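You operate a simulated robot arm through the tools that you are given. There is no shell and no other tool. Be economical: measure what you need, move in short steps, check, and stop when the job is done.

Carry out the task below with a simulated robot arm. There is one attempt and no reset: what you move stays moved.

TASK
Take the blue wedge and put it in the orange tray.
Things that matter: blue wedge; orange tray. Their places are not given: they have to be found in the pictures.

It is judged by the outcome, as a careful person would: the job done as asked, and still so three seconds after it is handed in. It fails if anything else is knocked over, pushed out of place, dropped, spilled or broken.

THE ROBOT
A 7-joint arm with a two-finger parallel gripper, fixed in place. Base frame: the origin is at the foot of the arm, x ahead of it, y to its left, z up; the work surface is at about z = 0. Lengths are in m, angles in degrees, forces in N, time in s.
With the tool pointing down near the work surface it reaches from about 0.22 to 0.58 m from the base axis. Its first joint turns from -66.0 to 66.0 degrees. Payload 2.5 kg.
Tool frame: the origin (TCP) lies between the finger pads and is the grasp point; the fingertips stand 0.023 m ahead of it; z points along the fingers, y is the line along which they close. The gripper opens to 0.094 m. The fingers are 0.038 m wide and 0.01 m thick; the gripper's body (0.054 by 0.096 m) begins 0.039 m behind the TCP.
Orientation is told as [roll, pitch, yaw] about the base's x, y, z axes, in that order, counted from this pose: with the fingers straight down and closing along the base's y, the tool's x points along the base's -x, its y along +y and its z along -z.

THE INTERFACE
- The arm moves only by the tool send_rows. Its argument "plan" is a list of rows, each a list of 3 entries, a list of its own where there are three numbers: the shift along the base's x, y, z in units of 30 mm (1.0 is 30 mm), then the turn, a rotation vector about the base's x, y, z in units of 5 degrees (1.0 is 5 degrees), then the finger opening in m, from 0 to 0.094. In form: [[[dx, dy, dz], [ax, ay, az], grip], ...]. A call has 1 to 12 rows; each row shifts and turns the commanded pose from where the row before left it. A call with a number of a shift or a turn outside -1 to 1 is refused whole. A row lasts 0.2 s, in which the tool goes at most 0.05 m and 8.6 degrees; a call with a longer step from one row to the next is refused whole, and so is a gripper value outside its range. A pose out of reach is approached as far as the arm can. The call stops where the force on the tool passes 40 N (or 10 N more than at its start, if that is more) or the arm is blocked; 0.2 s more then pass. The fingers move at their own pace (about 0.108 m/s each) and stop on an object; they squeeze with about 37 N. The grip force told is the motor's: it shows also when the fingers shut on nothing. Time passes only in rows, and 0.2 s behind the last, so rows that do not move let the fingers close. It gives the time, the measured TCP pose, the force on the tool (base axes), the opening and the grip force at its end, in the units of the frame above (readings bear some noise), and new pictures: "pictures" is both (left out), scene, wrist or none.
- Cameras (640 x 400 px; columns grow to the right, rows downward): "scene" is fixed at [0.1123, -0.4126, 0.5282]; the picture's right is [0.84, -0.55, 0.00], its down [-0.40, -0.61, -0.68] and it looks along [0.38, 0.57, -0.73] (base axes); focal length 270 px, centre (320, 200). "wrist" rides on the gripper at [-0.039, 0, -0.044] in the tool frame; the picture's right is [0.00, -1.00, 0.00], its down [0.97, 0.00, -0.24] and it looks along [0.24, 0.00, 0.97] (tool axes); focal length 218 px, centre (320, 200).
- locate(camera, pixels): for up to 12 pixels [column, row] of the newest picture of that camera ("zoom" is the newest enlarged one), the place [x, y, z] in the base frame of the surface seen there, good to about 0.002 m. No time passes.
- inspect(camera, box): a new picture of the part [left, top, right, bottom] of that camera's present view, enlarged. No time passes.
- hand_in(): hands the job in; it is judged then, once.

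Work in short steps. Measure before you move; look again where a grasp or a placing could have gone wrong, and mend it. You have 60 turns and 120 pictures in all, the two below and enlarged ones among them. Open the gripper and draw the arm clear of the work before you hand the job in, unless the task says otherwise; then end with one line.

The tools are called after "Call:" by a JSON object that holds its "op" and its "data". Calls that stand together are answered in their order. send_rows: Moves the arm, as the interface text tells. Its arguments: {"type":"object","properties":{"plan":{"type":"array","items":{"type":"array"}},"pictures":{"type":"string","enum":["both","scene","wrist","none"]}},"required":["plan"]} The other tools are called the same way: locate (camera, pixels) gives the place of the surface under pixels of a picture; inspect (camera, box) takes an enlarged picture of a part of a camera's view; hand_in () hands the job in.

At the start:

```text
time: 0.0
ee_pos: [0.4276, 0.1476, 0.2059]
tcp_rot: [0.0, 0.0, 0.1]
ft_force: [0.4, 0.8, -0.3]
grip_width: 0.0941
gripper_force: 0.0
```

scene: 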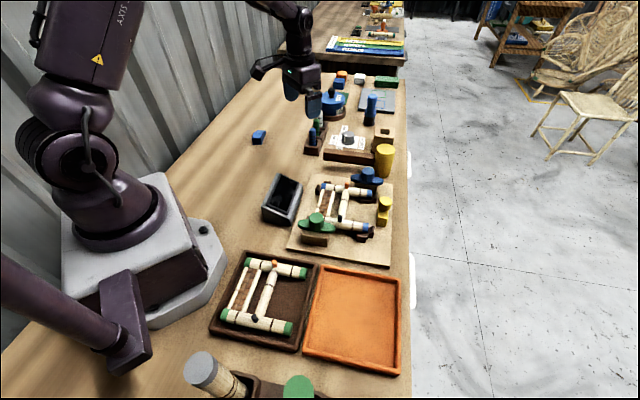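
wrist: 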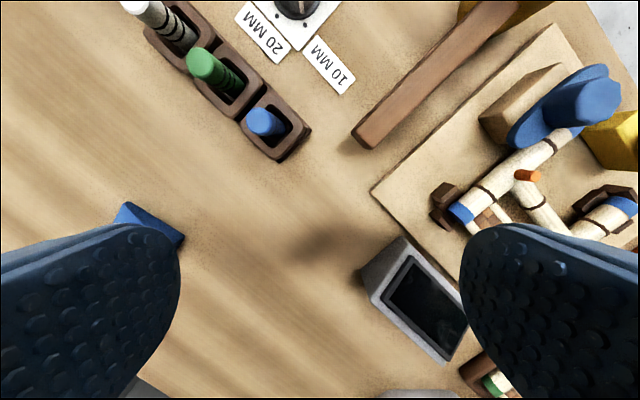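

The blue wedge seems to be at scene (259,137); the orange tray is at (353,318). I enlarge both and measure.

Call:
{"op": "inspect", "data": {"camera": "scene", "box": [220, 110, 300, 160]}}

Call:
{"op": "locate", "data": {"camera": "scene", "pixels": [[259, 132], [253, 138], [264, 136], [353, 318], [320, 268], [398, 280], [305, 350], [398, 372], [360, 275], [311, 310], [350, 360]]}}

Call:
{"op": "inspect", "data": {"camera": "scene", "box": [260, 60, 420, 160]}}

```text
8.00 times, centred on (260, 135) of scene
```

zoom: 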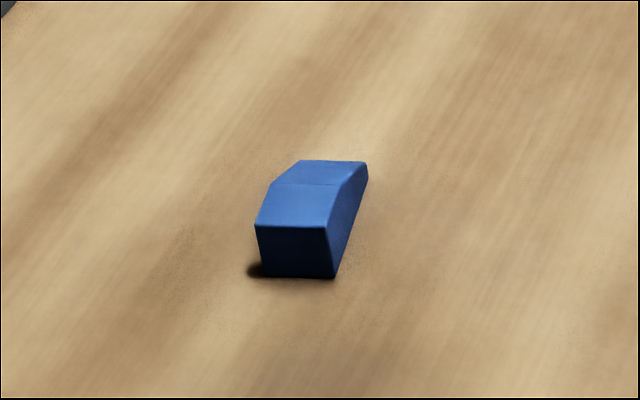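

```text
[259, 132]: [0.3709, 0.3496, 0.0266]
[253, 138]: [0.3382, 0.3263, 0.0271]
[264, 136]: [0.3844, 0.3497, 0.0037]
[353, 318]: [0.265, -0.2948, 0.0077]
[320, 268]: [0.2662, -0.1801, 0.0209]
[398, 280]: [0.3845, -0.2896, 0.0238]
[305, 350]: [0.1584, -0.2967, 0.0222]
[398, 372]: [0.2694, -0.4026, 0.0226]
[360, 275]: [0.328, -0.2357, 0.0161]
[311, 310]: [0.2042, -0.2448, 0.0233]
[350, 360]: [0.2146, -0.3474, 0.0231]
```

```text
4.00 times, centred on (340, 110) of scene
```

zoom: 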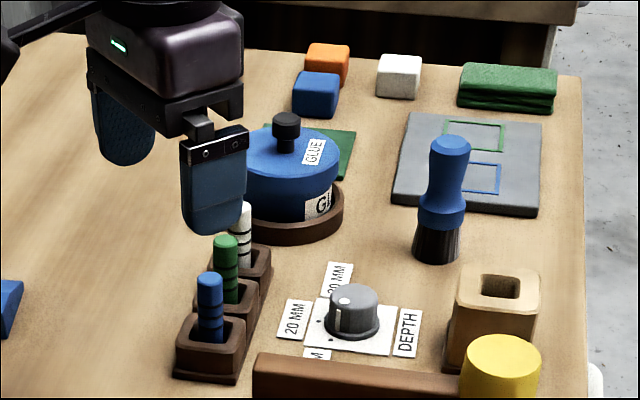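

The wedge is near (0.36, 0.34). I measure its corners in an enlarged view.

Call:
{"op": "inspect", "data": {"camera": "scene", "box": [240, 122, 280, 147]}}

Call:
{"op": "locate", "data": {"camera": "zoom", "pixels": [[200, 258], [325, 258], [240, 170], [360, 170], [290, 130], [405, 130], [205, 348], [340, 348], [415, 145], [410, 160]]}}

```text
16.00 times, centred on (260, 134) of scene
```

zoom: 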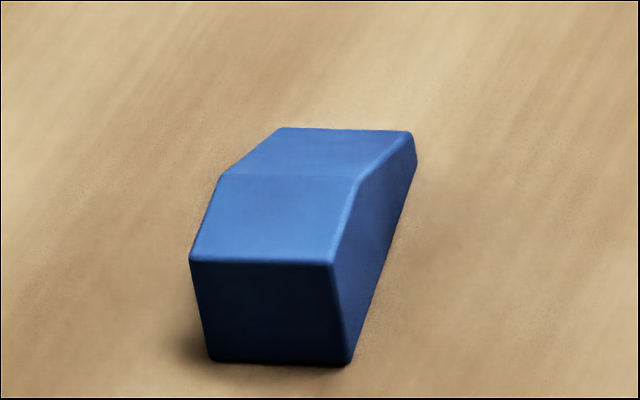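

```text
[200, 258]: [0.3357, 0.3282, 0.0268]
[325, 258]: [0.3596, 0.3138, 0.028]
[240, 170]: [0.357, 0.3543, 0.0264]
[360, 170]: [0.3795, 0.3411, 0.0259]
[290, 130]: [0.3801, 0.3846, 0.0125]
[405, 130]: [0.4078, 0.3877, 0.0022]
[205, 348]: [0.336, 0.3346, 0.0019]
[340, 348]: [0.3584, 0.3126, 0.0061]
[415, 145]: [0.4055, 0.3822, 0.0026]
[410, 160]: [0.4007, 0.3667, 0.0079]
```

Wedge width is ~28 mm along (0.85,-0.52), flat top centred near (0.36, 0.337). I turn +58.5° and go above it.

Call:
{"op": "send_rows", "data": {"plan": [[[-0.186, 0.53, -0.2], [0, 0, 0.97], 0.07], [[-0.186, 0.53, -0.2], [0, 0, 0.97], 0.07], [[-0.186, 0.53, -0.2], [0, 0, 0.97], 0.07], [[-0.186, 0.53, -0.2], [0, 0, 0.97], 0.07], [[-0.186, 0.53, -0.2], [0, 0, 0.97], 0.07], [[-0.186, 0.53, -0.2], [0, 0, 0.97], 0.07], [[-0.186, 0.53, -0.2], [0, 0, 0.97], 0.07], [[-0.186, 0.53, -0.2], [0, 0, 0.97], 0.07], [[-0.186, 0.53, -0.2], [0, 0, 0.97], 0.07], [[-0.186, 0.53, -0.2], [0, 0, 0.97], 0.07], [[-0.186, 0.53, -0.2], [0, 0, 0.97], 0.07], [[0, 0, 0], [0, 0, 0.97], 0.07]]}}

```text
time: 2.6
ee_pos: [0.3673, 0.3231, 0.1386]
tcp_rot: [0.0, 0.1, 58.4]
ft_force: [-0.8, 0.1, 0.2]
grip_width: 0.07
gripper_force: 0.0
```

scene: 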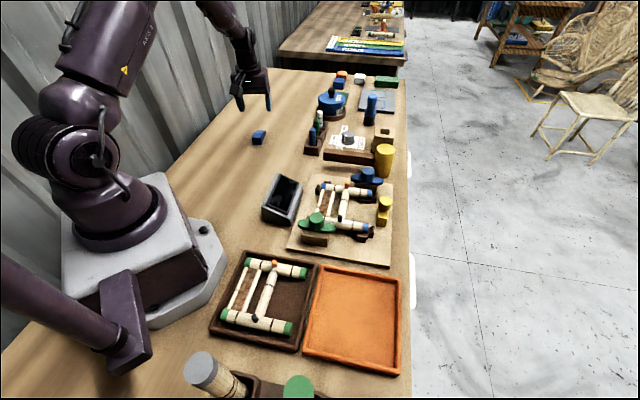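
wrist: 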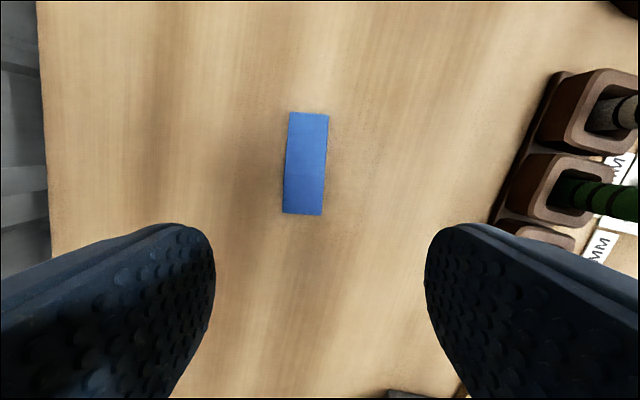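

The wedge is visible in the wrist view at (305,163), nearly aligned. I measure it there.

Call:
{"op": "locate", "data": {"camera": "wrist", "pixels": [[286, 209], [319, 211], [293, 117], [326, 119], [289, 163], [324, 165], [307, 140], [305, 185]]}}

```text
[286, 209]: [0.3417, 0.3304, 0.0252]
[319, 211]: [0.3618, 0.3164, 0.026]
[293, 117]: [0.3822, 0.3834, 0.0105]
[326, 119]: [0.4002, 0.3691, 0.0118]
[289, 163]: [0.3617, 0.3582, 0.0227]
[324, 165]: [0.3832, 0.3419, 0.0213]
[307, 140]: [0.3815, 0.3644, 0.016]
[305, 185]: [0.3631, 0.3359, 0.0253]
```

Wedge axis is at 53.3°, centre about (0.371, 0.349). I turn -5°, shift toward it and descend to TCP z≈0.027.

Call:
{"op": "send_rows", "data": {"plan": [[[0, 0.33, 0], [0, 0, -1], 0.07], [[0, 0.33, 0], [0, 0, 0], 0.07], [[0, 0, -0.75], [0, 0, 0], 0.07], [[0, 0, -0.75], [0, 0, 0], 0.07], [[0, 0, -0.75], [0, 0, 0], 0.07], [[0, 0, 0], [0, 0, 0], 0.07]]}}

```text
time: 4.0
ee_pos: [0.3676, 0.3422, 0.0713]
tcp_rot: [-0.1, 0.1, 53.2]
ft_force: [0.4, -0.3, -0.6]
grip_width: 0.0698
gripper_force: 0.0
```

scene: 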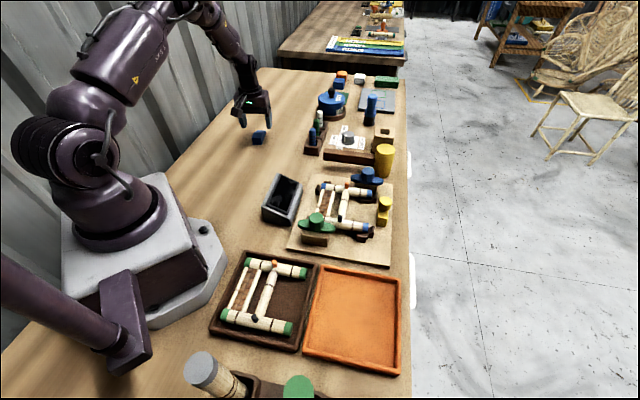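
wrist: 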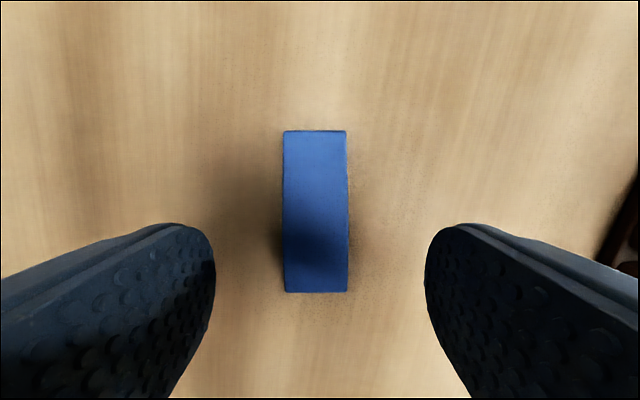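

Aligned and centred (wedge columns 283–348). I descend the rest and close.

Call:
{"op": "send_rows", "data": {"plan": [[[0, 0, -0.72], [0, 0, 0], 0.07], [[0, 0, -0.72], [0, 0, 0], 0.07], [[0, 0, 0], [0, 0, 0], 0.07], [[0, 0, 0], [0, 0, 0], 0.015], [[0, 0, 0], [0, 0, 0], 0.015], [[0, 0, 0], [0, 0, 0], 0.015]]}}

```text
time: 5.4
ee_pos: [0.3669, 0.3432, 0.0282]
tcp_rot: [0.0, 0.0, 53.3]
ft_force: [-0.4, 0.1, 0.5]
grip_width: 0.029
gripper_force: 37.1
```

scene: 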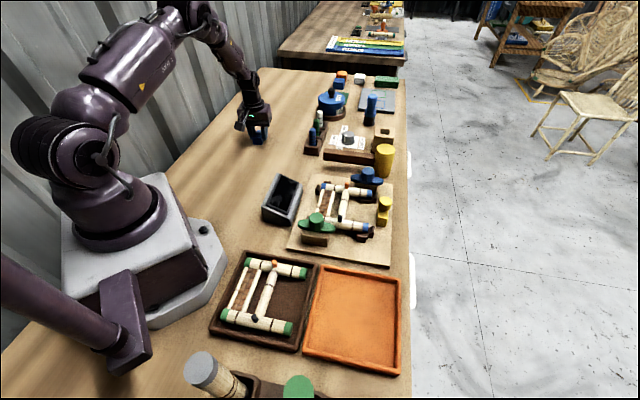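
wrist: 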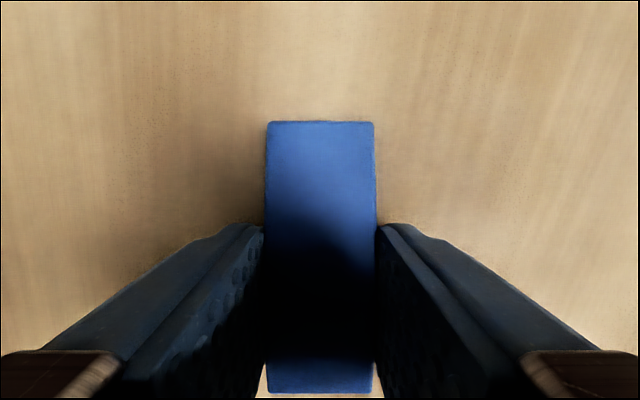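

Held (width 29 mm, 37 N). Lift to ~0.2.

Call:
{"op": "send_rows", "data": {"plan": [[[0, 0, 0.5], [0, 0, 0], 0.015], [[0, 0, 0.9], [0, 0, 0], 0.015], [[0, 0, 0.9], [0, 0, 0], 0.015], [[0, 0, 0.9], [0, 0, 0], 0.015], [[0, 0, 0.9], [0, 0, 0], 0.015], [[0, 0, 0.9], [0, 0, 0], 0.015], [[0, 0, 0.9], [0, 0, 0], 0.015], [[0, 0, 0], [0, 0, 0], 0.015]]}}

Call:
{"op": "send_rows", "data": {"plan": [[[0, -0.88, 0], [0, 0, -0.8], 0.015], [[0, -0.88, 0], [0, 0, -0.8], 0.015], [[0, -0.88, 0], [0, 0, -0.8], 0.015], [[0, -0.88, 0], [0, 0, -0.8], 0.015], [[0, -0.88, 0], [0, 0, -0.8], 0.015], [[0, -0.88, 0], [0, 0, -0.8], 0.015], [[0, -0.88, 0], [0, 0, -0.8], 0.015], [[0, -0.88, 0], [0, 0, -0.8], 0.015], [[0, -0.88, 0], [0, 0, -0.8], 0.015], [[0, -0.88, 0], [0, 0, -0.8], 0.015], [[0, -0.88, 0], [0, 0, -0.8], 0.015], [[0, -0.88, 0], [0, 0, -0.8], 0.015]]}}

```text
time: 7.2
ee_pos: [0.3665, 0.3423, 0.2049]
tcp_rot: [0.0, 0.0, 53.2]
ft_force: [-0.5, -0.1, -0.8]
grip_width: 0.0287
gripper_force: 37.2
```

scene: 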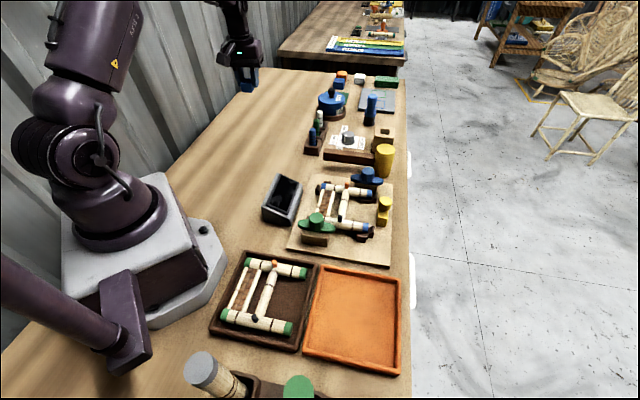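
wrist: 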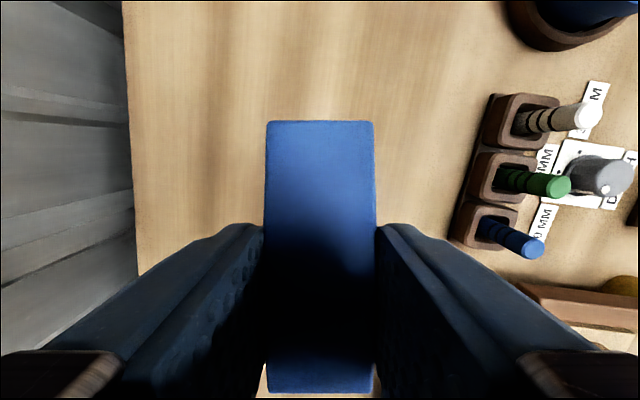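

```text
time: 9.8
ee_pos: [0.3659, 0.0251, 0.2053]
tcp_rot: [0.0, -0.1, 5.1]
ft_force: [-0.5, -0.7, 0.0]
grip_width: 0.0286
gripper_force: 36.7
```

scene: 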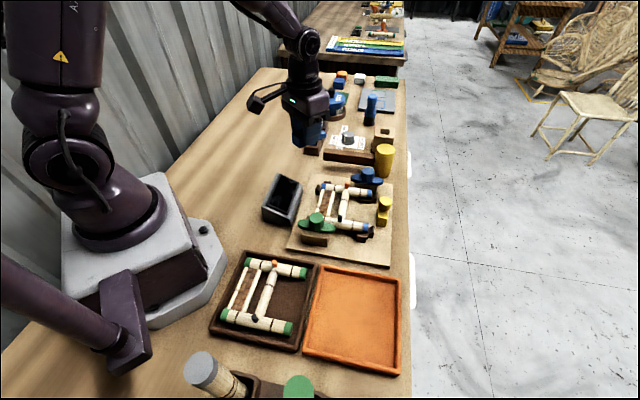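
wrist: 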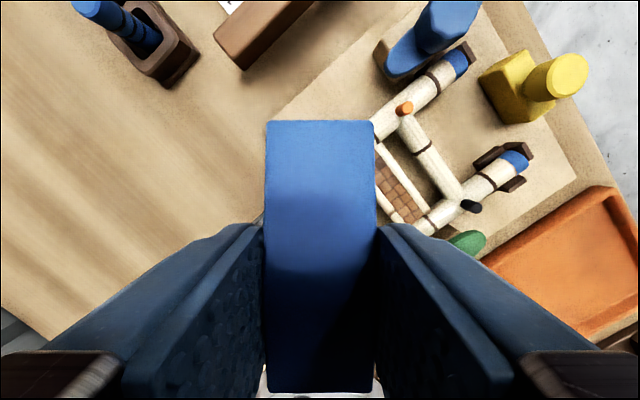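

Still held. Second half of the carry, to above the tray centre (0.27,-0.292).

Call:
{"op": "send_rows", "data": {"plan": [[[-0.27, -0.88, 0], [0, 0, -0.8], 0.015], [[-0.27, -0.88, 0], [0, 0, -0.8], 0.015], [[-0.27, -0.88, 0], [0, 0, -0.8], 0.015], [[-0.27, -0.88, 0], [0, 0, -0.8], 0.015], [[-0.27, -0.88, 0], [0, 0, -0.8], 0.015], [[-0.27, -0.88, 0], [0, 0, -0.8], 0.015], [[-0.27, -0.88, 0], [0, 0, -0.8], 0.015], [[-0.27, -0.88, 0], [0, 0, -0.8], 0.015], [[-0.27, -0.88, 0], [0, 0, -0.8], 0.015], [[-0.27, -0.88, 0], [0, 0, -0.8], 0.015], [[-0.27, -0.88, 0], [0, 0, -0.8], 0.015], [[-0.27, -0.88, 0], [0, 0, -0.8], 0.015]]}}

```text
time: 12.4
ee_pos: [0.2694, -0.2918, 0.2058]
tcp_rot: [0.1, 0.0, -42.8]
ft_force: [-0.4, -0.5, 0.1]
grip_width: 0.0288
gripper_force: 36.5
```

scene: 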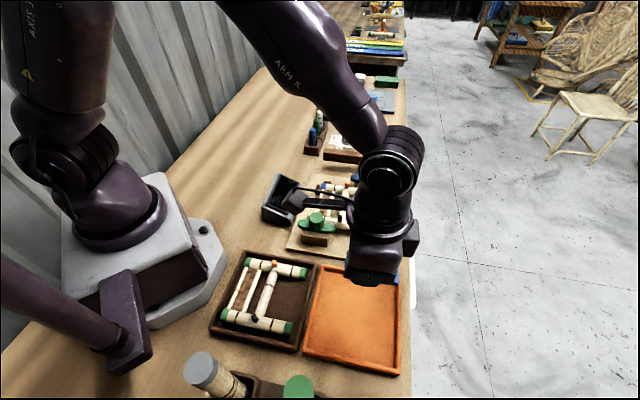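
wrist: 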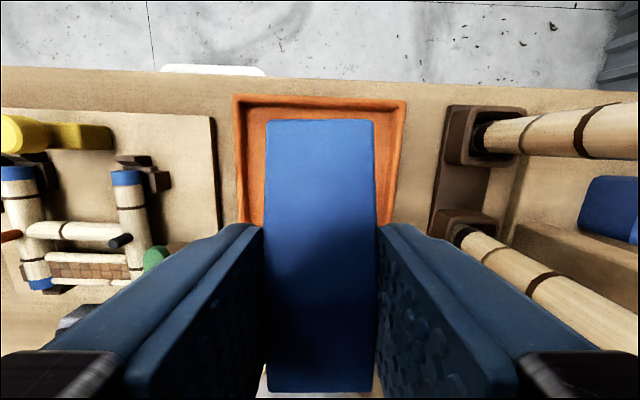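

Aligned with the tray (edges at columns 237 and 405). The posts on the right look tall, so I check clearance.

Call:
{"op": "locate", "data": {"camera": "wrist", "pixels": [[480, 135], [630, 125], [470, 235], [600, 335], [640, 200], [237, 160], [400, 160], [150, 255], [560, 120], [245, 100], [405, 100]]}}

Call:
{"op": "locate", "data": {"camera": "scene", "pixels": [[353, 330], [198, 365], [300, 385], [315, 218]]}}

```text
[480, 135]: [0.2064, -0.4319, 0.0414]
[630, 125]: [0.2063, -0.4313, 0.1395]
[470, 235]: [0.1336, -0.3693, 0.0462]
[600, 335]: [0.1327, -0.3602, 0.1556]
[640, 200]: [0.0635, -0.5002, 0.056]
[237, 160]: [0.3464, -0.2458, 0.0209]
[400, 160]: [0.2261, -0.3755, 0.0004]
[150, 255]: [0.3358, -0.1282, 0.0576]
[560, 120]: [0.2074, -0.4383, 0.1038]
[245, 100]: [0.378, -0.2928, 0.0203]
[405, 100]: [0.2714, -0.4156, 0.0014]
```

```text
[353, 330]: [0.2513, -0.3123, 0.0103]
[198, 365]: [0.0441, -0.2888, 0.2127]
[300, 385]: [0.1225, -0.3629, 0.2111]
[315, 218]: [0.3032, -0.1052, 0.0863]
```

Posts are ~0.15 m lateral of the TCP: clear. I descend to 0.06 first.

Call:
{"op": "send_rows", "data": {"plan": [[[0, 0, -0.7], [0, 0, 0], 0.015], [[0, 0, -0.7], [0, 0, 0], 0.015], [[0, 0, -0.7], [0, 0, 0], 0.015], [[0, 0, -0.7], [0, 0, 0], 0.015], [[0, 0, -0.7], [0, 0, 0], 0.015], [[0, 0, -0.7], [0, 0, 0], 0.015], [[0, 0, -0.6], [0, 0, 0], 0.015], [[0, 0, 0], [0, 0, 0], 0.015]]}}

```text
time: 14.2
ee_pos: [0.2705, -0.2911, 0.0613]
tcp_rot: [0.0, 0.0, -42.9]
ft_force: [0.0, -0.1, -0.6]
grip_width: 0.0288
gripper_force: 37.2
```

scene: 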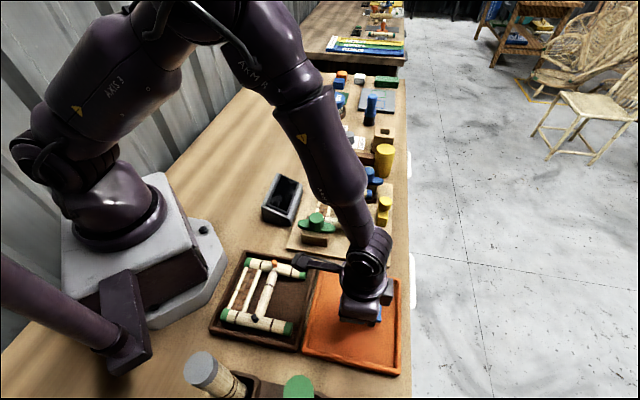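
wrist: 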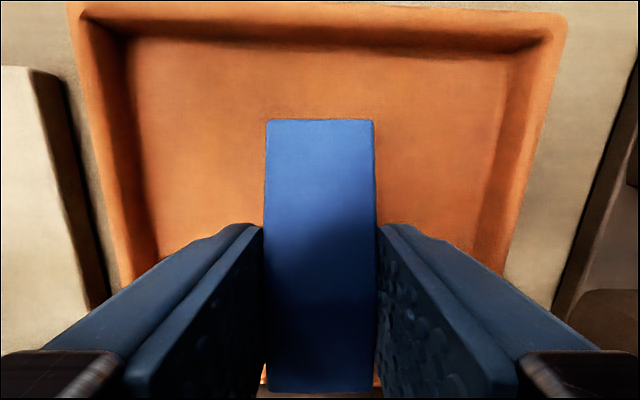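

A black bracket of the gripper shows at scene (318,263) near the wooden frame, and the tray's near edge may be close to the wedge's tail. I check both.

Call:
{"op": "locate", "data": {"camera": "scene", "pixels": [[302, 262], [318, 263], [335, 268], [300, 272], [274, 264], [312, 280]]}}

Call:
{"op": "locate", "data": {"camera": "wrist", "pixels": [[263, 375], [377, 382], [262, 396], [320, 396], [320, 380], [320, 125], [320, 50], [320, 15], [200, 200], [450, 200]]}}

Call:
{"op": "inspect", "data": {"camera": "scene", "box": [250, 220, 410, 320]}}

```text
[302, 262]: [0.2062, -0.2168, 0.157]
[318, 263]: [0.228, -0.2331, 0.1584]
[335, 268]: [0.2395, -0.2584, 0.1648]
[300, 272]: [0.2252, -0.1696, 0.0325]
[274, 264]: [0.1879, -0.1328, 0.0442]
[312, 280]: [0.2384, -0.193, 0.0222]
```

```text
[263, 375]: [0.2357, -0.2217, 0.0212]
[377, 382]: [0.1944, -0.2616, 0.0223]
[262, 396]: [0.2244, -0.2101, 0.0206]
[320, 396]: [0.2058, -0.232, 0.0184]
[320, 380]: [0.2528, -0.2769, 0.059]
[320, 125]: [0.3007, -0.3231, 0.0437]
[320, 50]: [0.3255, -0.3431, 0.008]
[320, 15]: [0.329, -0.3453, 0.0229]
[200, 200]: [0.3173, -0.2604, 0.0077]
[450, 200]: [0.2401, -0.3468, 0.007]
```

```text
4.00 times, centred on (330, 270) of scene
```

zoom: 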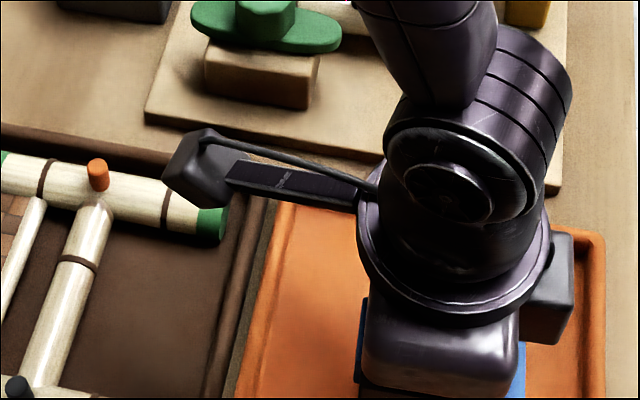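

All clear: bracket is at z≈0.157, rims ≥0.04 m from the wedge ends. I lower to ~0.037 gently.

Call:
{"op": "send_rows", "data": {"plan": [[[0, 0, -0.4], [0, 0, 0], 0.015], [[0, 0, -0.25], [0, 0, 0], 0.015], [[0, 0, -0.15], [0, 0, 0], 0.015], [[0, 0, 0], [0, 0, 0], 0.015]], "pictures": "wrist"}}

```text
time: 15.2
ee_pos: [0.2695, -0.2907, 0.037]
tcp_rot: [0.0, 0.1, -42.8]
ft_force: [-0.2, -0.7, 0.2]
grip_width: 0.0287
gripper_force: 36.7
```

wrist: 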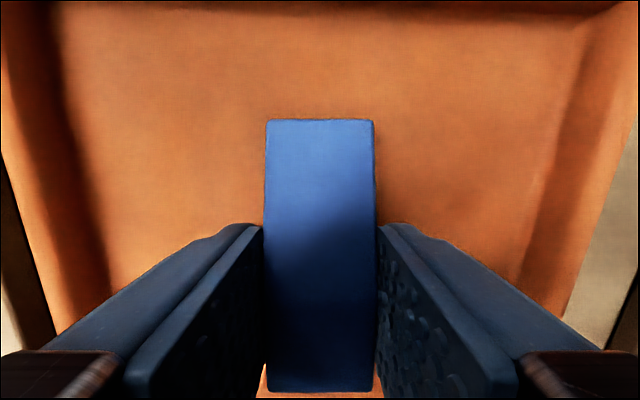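

No contact yet; I lower 1 mm more, open to 0.055, and rise.

Call:
{"op": "send_rows", "data": {"plan": [[[0, 0, -0.04], [0, 0, 0], 0.015], [[0, 0, 0], [0, 0, 0], 0.035], [[0, 0, 0], [0, 0, 0], 0.055], [[0, 0, 0], [0, 0, 0], 0.055], [[0, 0, 0.5], [0, 0, 0], 0.055], [[0, 0, 0.8], [0, 0, 0], 0.055], [[0, 0, 0.9], [0, 0, 0], 0.055], [[0, 0, 0.9], [0, 0, 0], 0.055], [[0, 0, 0.9], [0, 0, 0], 0.055], [[0, 0, 0.9], [0, 0, 0], 0.055], [[0, 0, 0.9], [0, 0, 0], 0.055], [[0, 0, 0], [0, 0, 0], 0.055]]}}

```text
time: 17.8
ee_pos: [0.27, -0.291, 0.2109]
tcp_rot: [0.0, 0.1, -42.9]
ft_force: [0.4, -0.7, -0.4]
grip_width: 0.0552
gripper_force: 0.2
```

scene: 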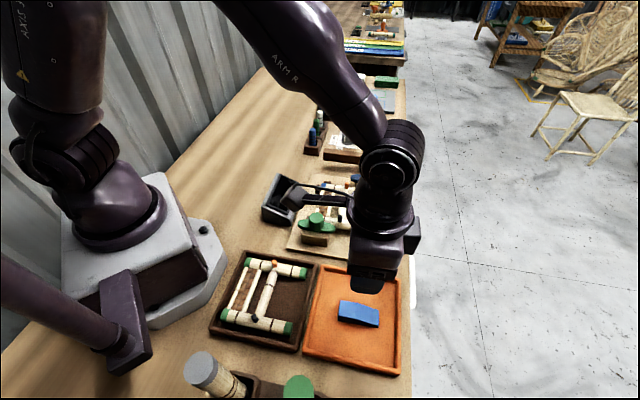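
wrist: 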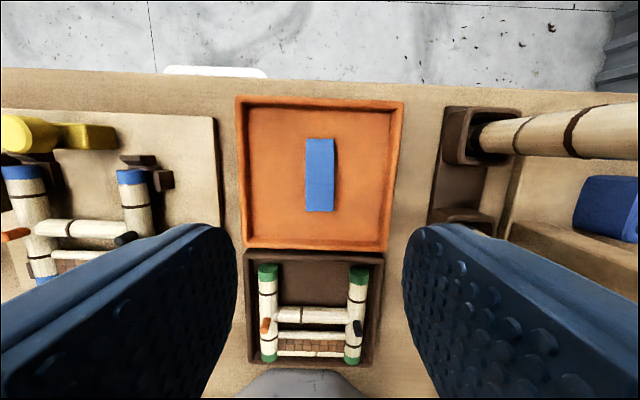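

The wedge lies flat in the tray (wrist 320,175). I draw the arm away toward the middle, at height.

Call:
{"op": "send_rows", "data": {"plan": [[[0.3, 0.85, 0.1], [0, 0, 0.7], 0.07], [[0.3, 0.85, 0.1], [0, 0, 0.7], 0.07], [[0.3, 0.85, 0.1], [0, 0, 0.7], 0.07], [[0.3, 0.85, 0], [0, 0, 0.7], 0.07], [[0.3, 0.85, 0], [0, 0, 0.7], 0.07], [[0.3, 0.85, 0], [0, 0, 0.7], 0.07], [[0.3, 0.85, 0], [0, 0, 0.7], 0.07], [[0.3, 0.85, 0], [0, 0, 0.7], 0.07], [[0, 0.85, 0], [0, 0, 0.7], 0.07], [[0, 0.85, 0], [0, 0, 0.7], 0.07], [[0, 0, 0], [0, 0, 0], 0.07]], "pictures": "scene"}}

```text
time: 20.2
ee_pos: [0.3414, -0.036, 0.2188]
tcp_rot: [0.1, 0.0, -7.8]
ft_force: [0.3, -0.7, 0.0]
grip_width: 0.07
gripper_force: 0.0
```

scene: 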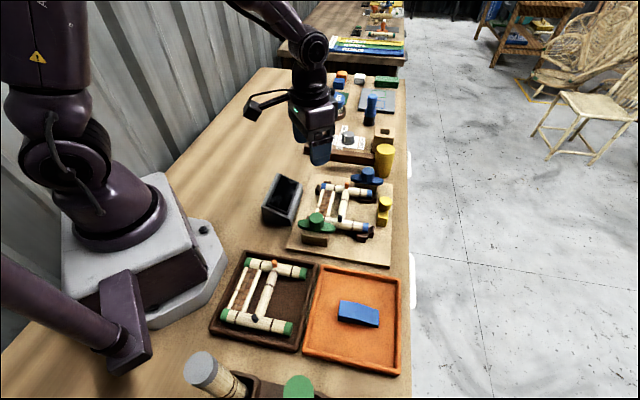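

The wedge rests in the tray at (358,313), everything else is in place, and the arm is clear, so I hand in.

Call:
{"op": "hand_in", "data": {}}

```text
The job is handed in.
```

The blue wedge is lying flat in the orange tray; the last pictures show nothing else disturbed, and the arm is clear with the gripper open.
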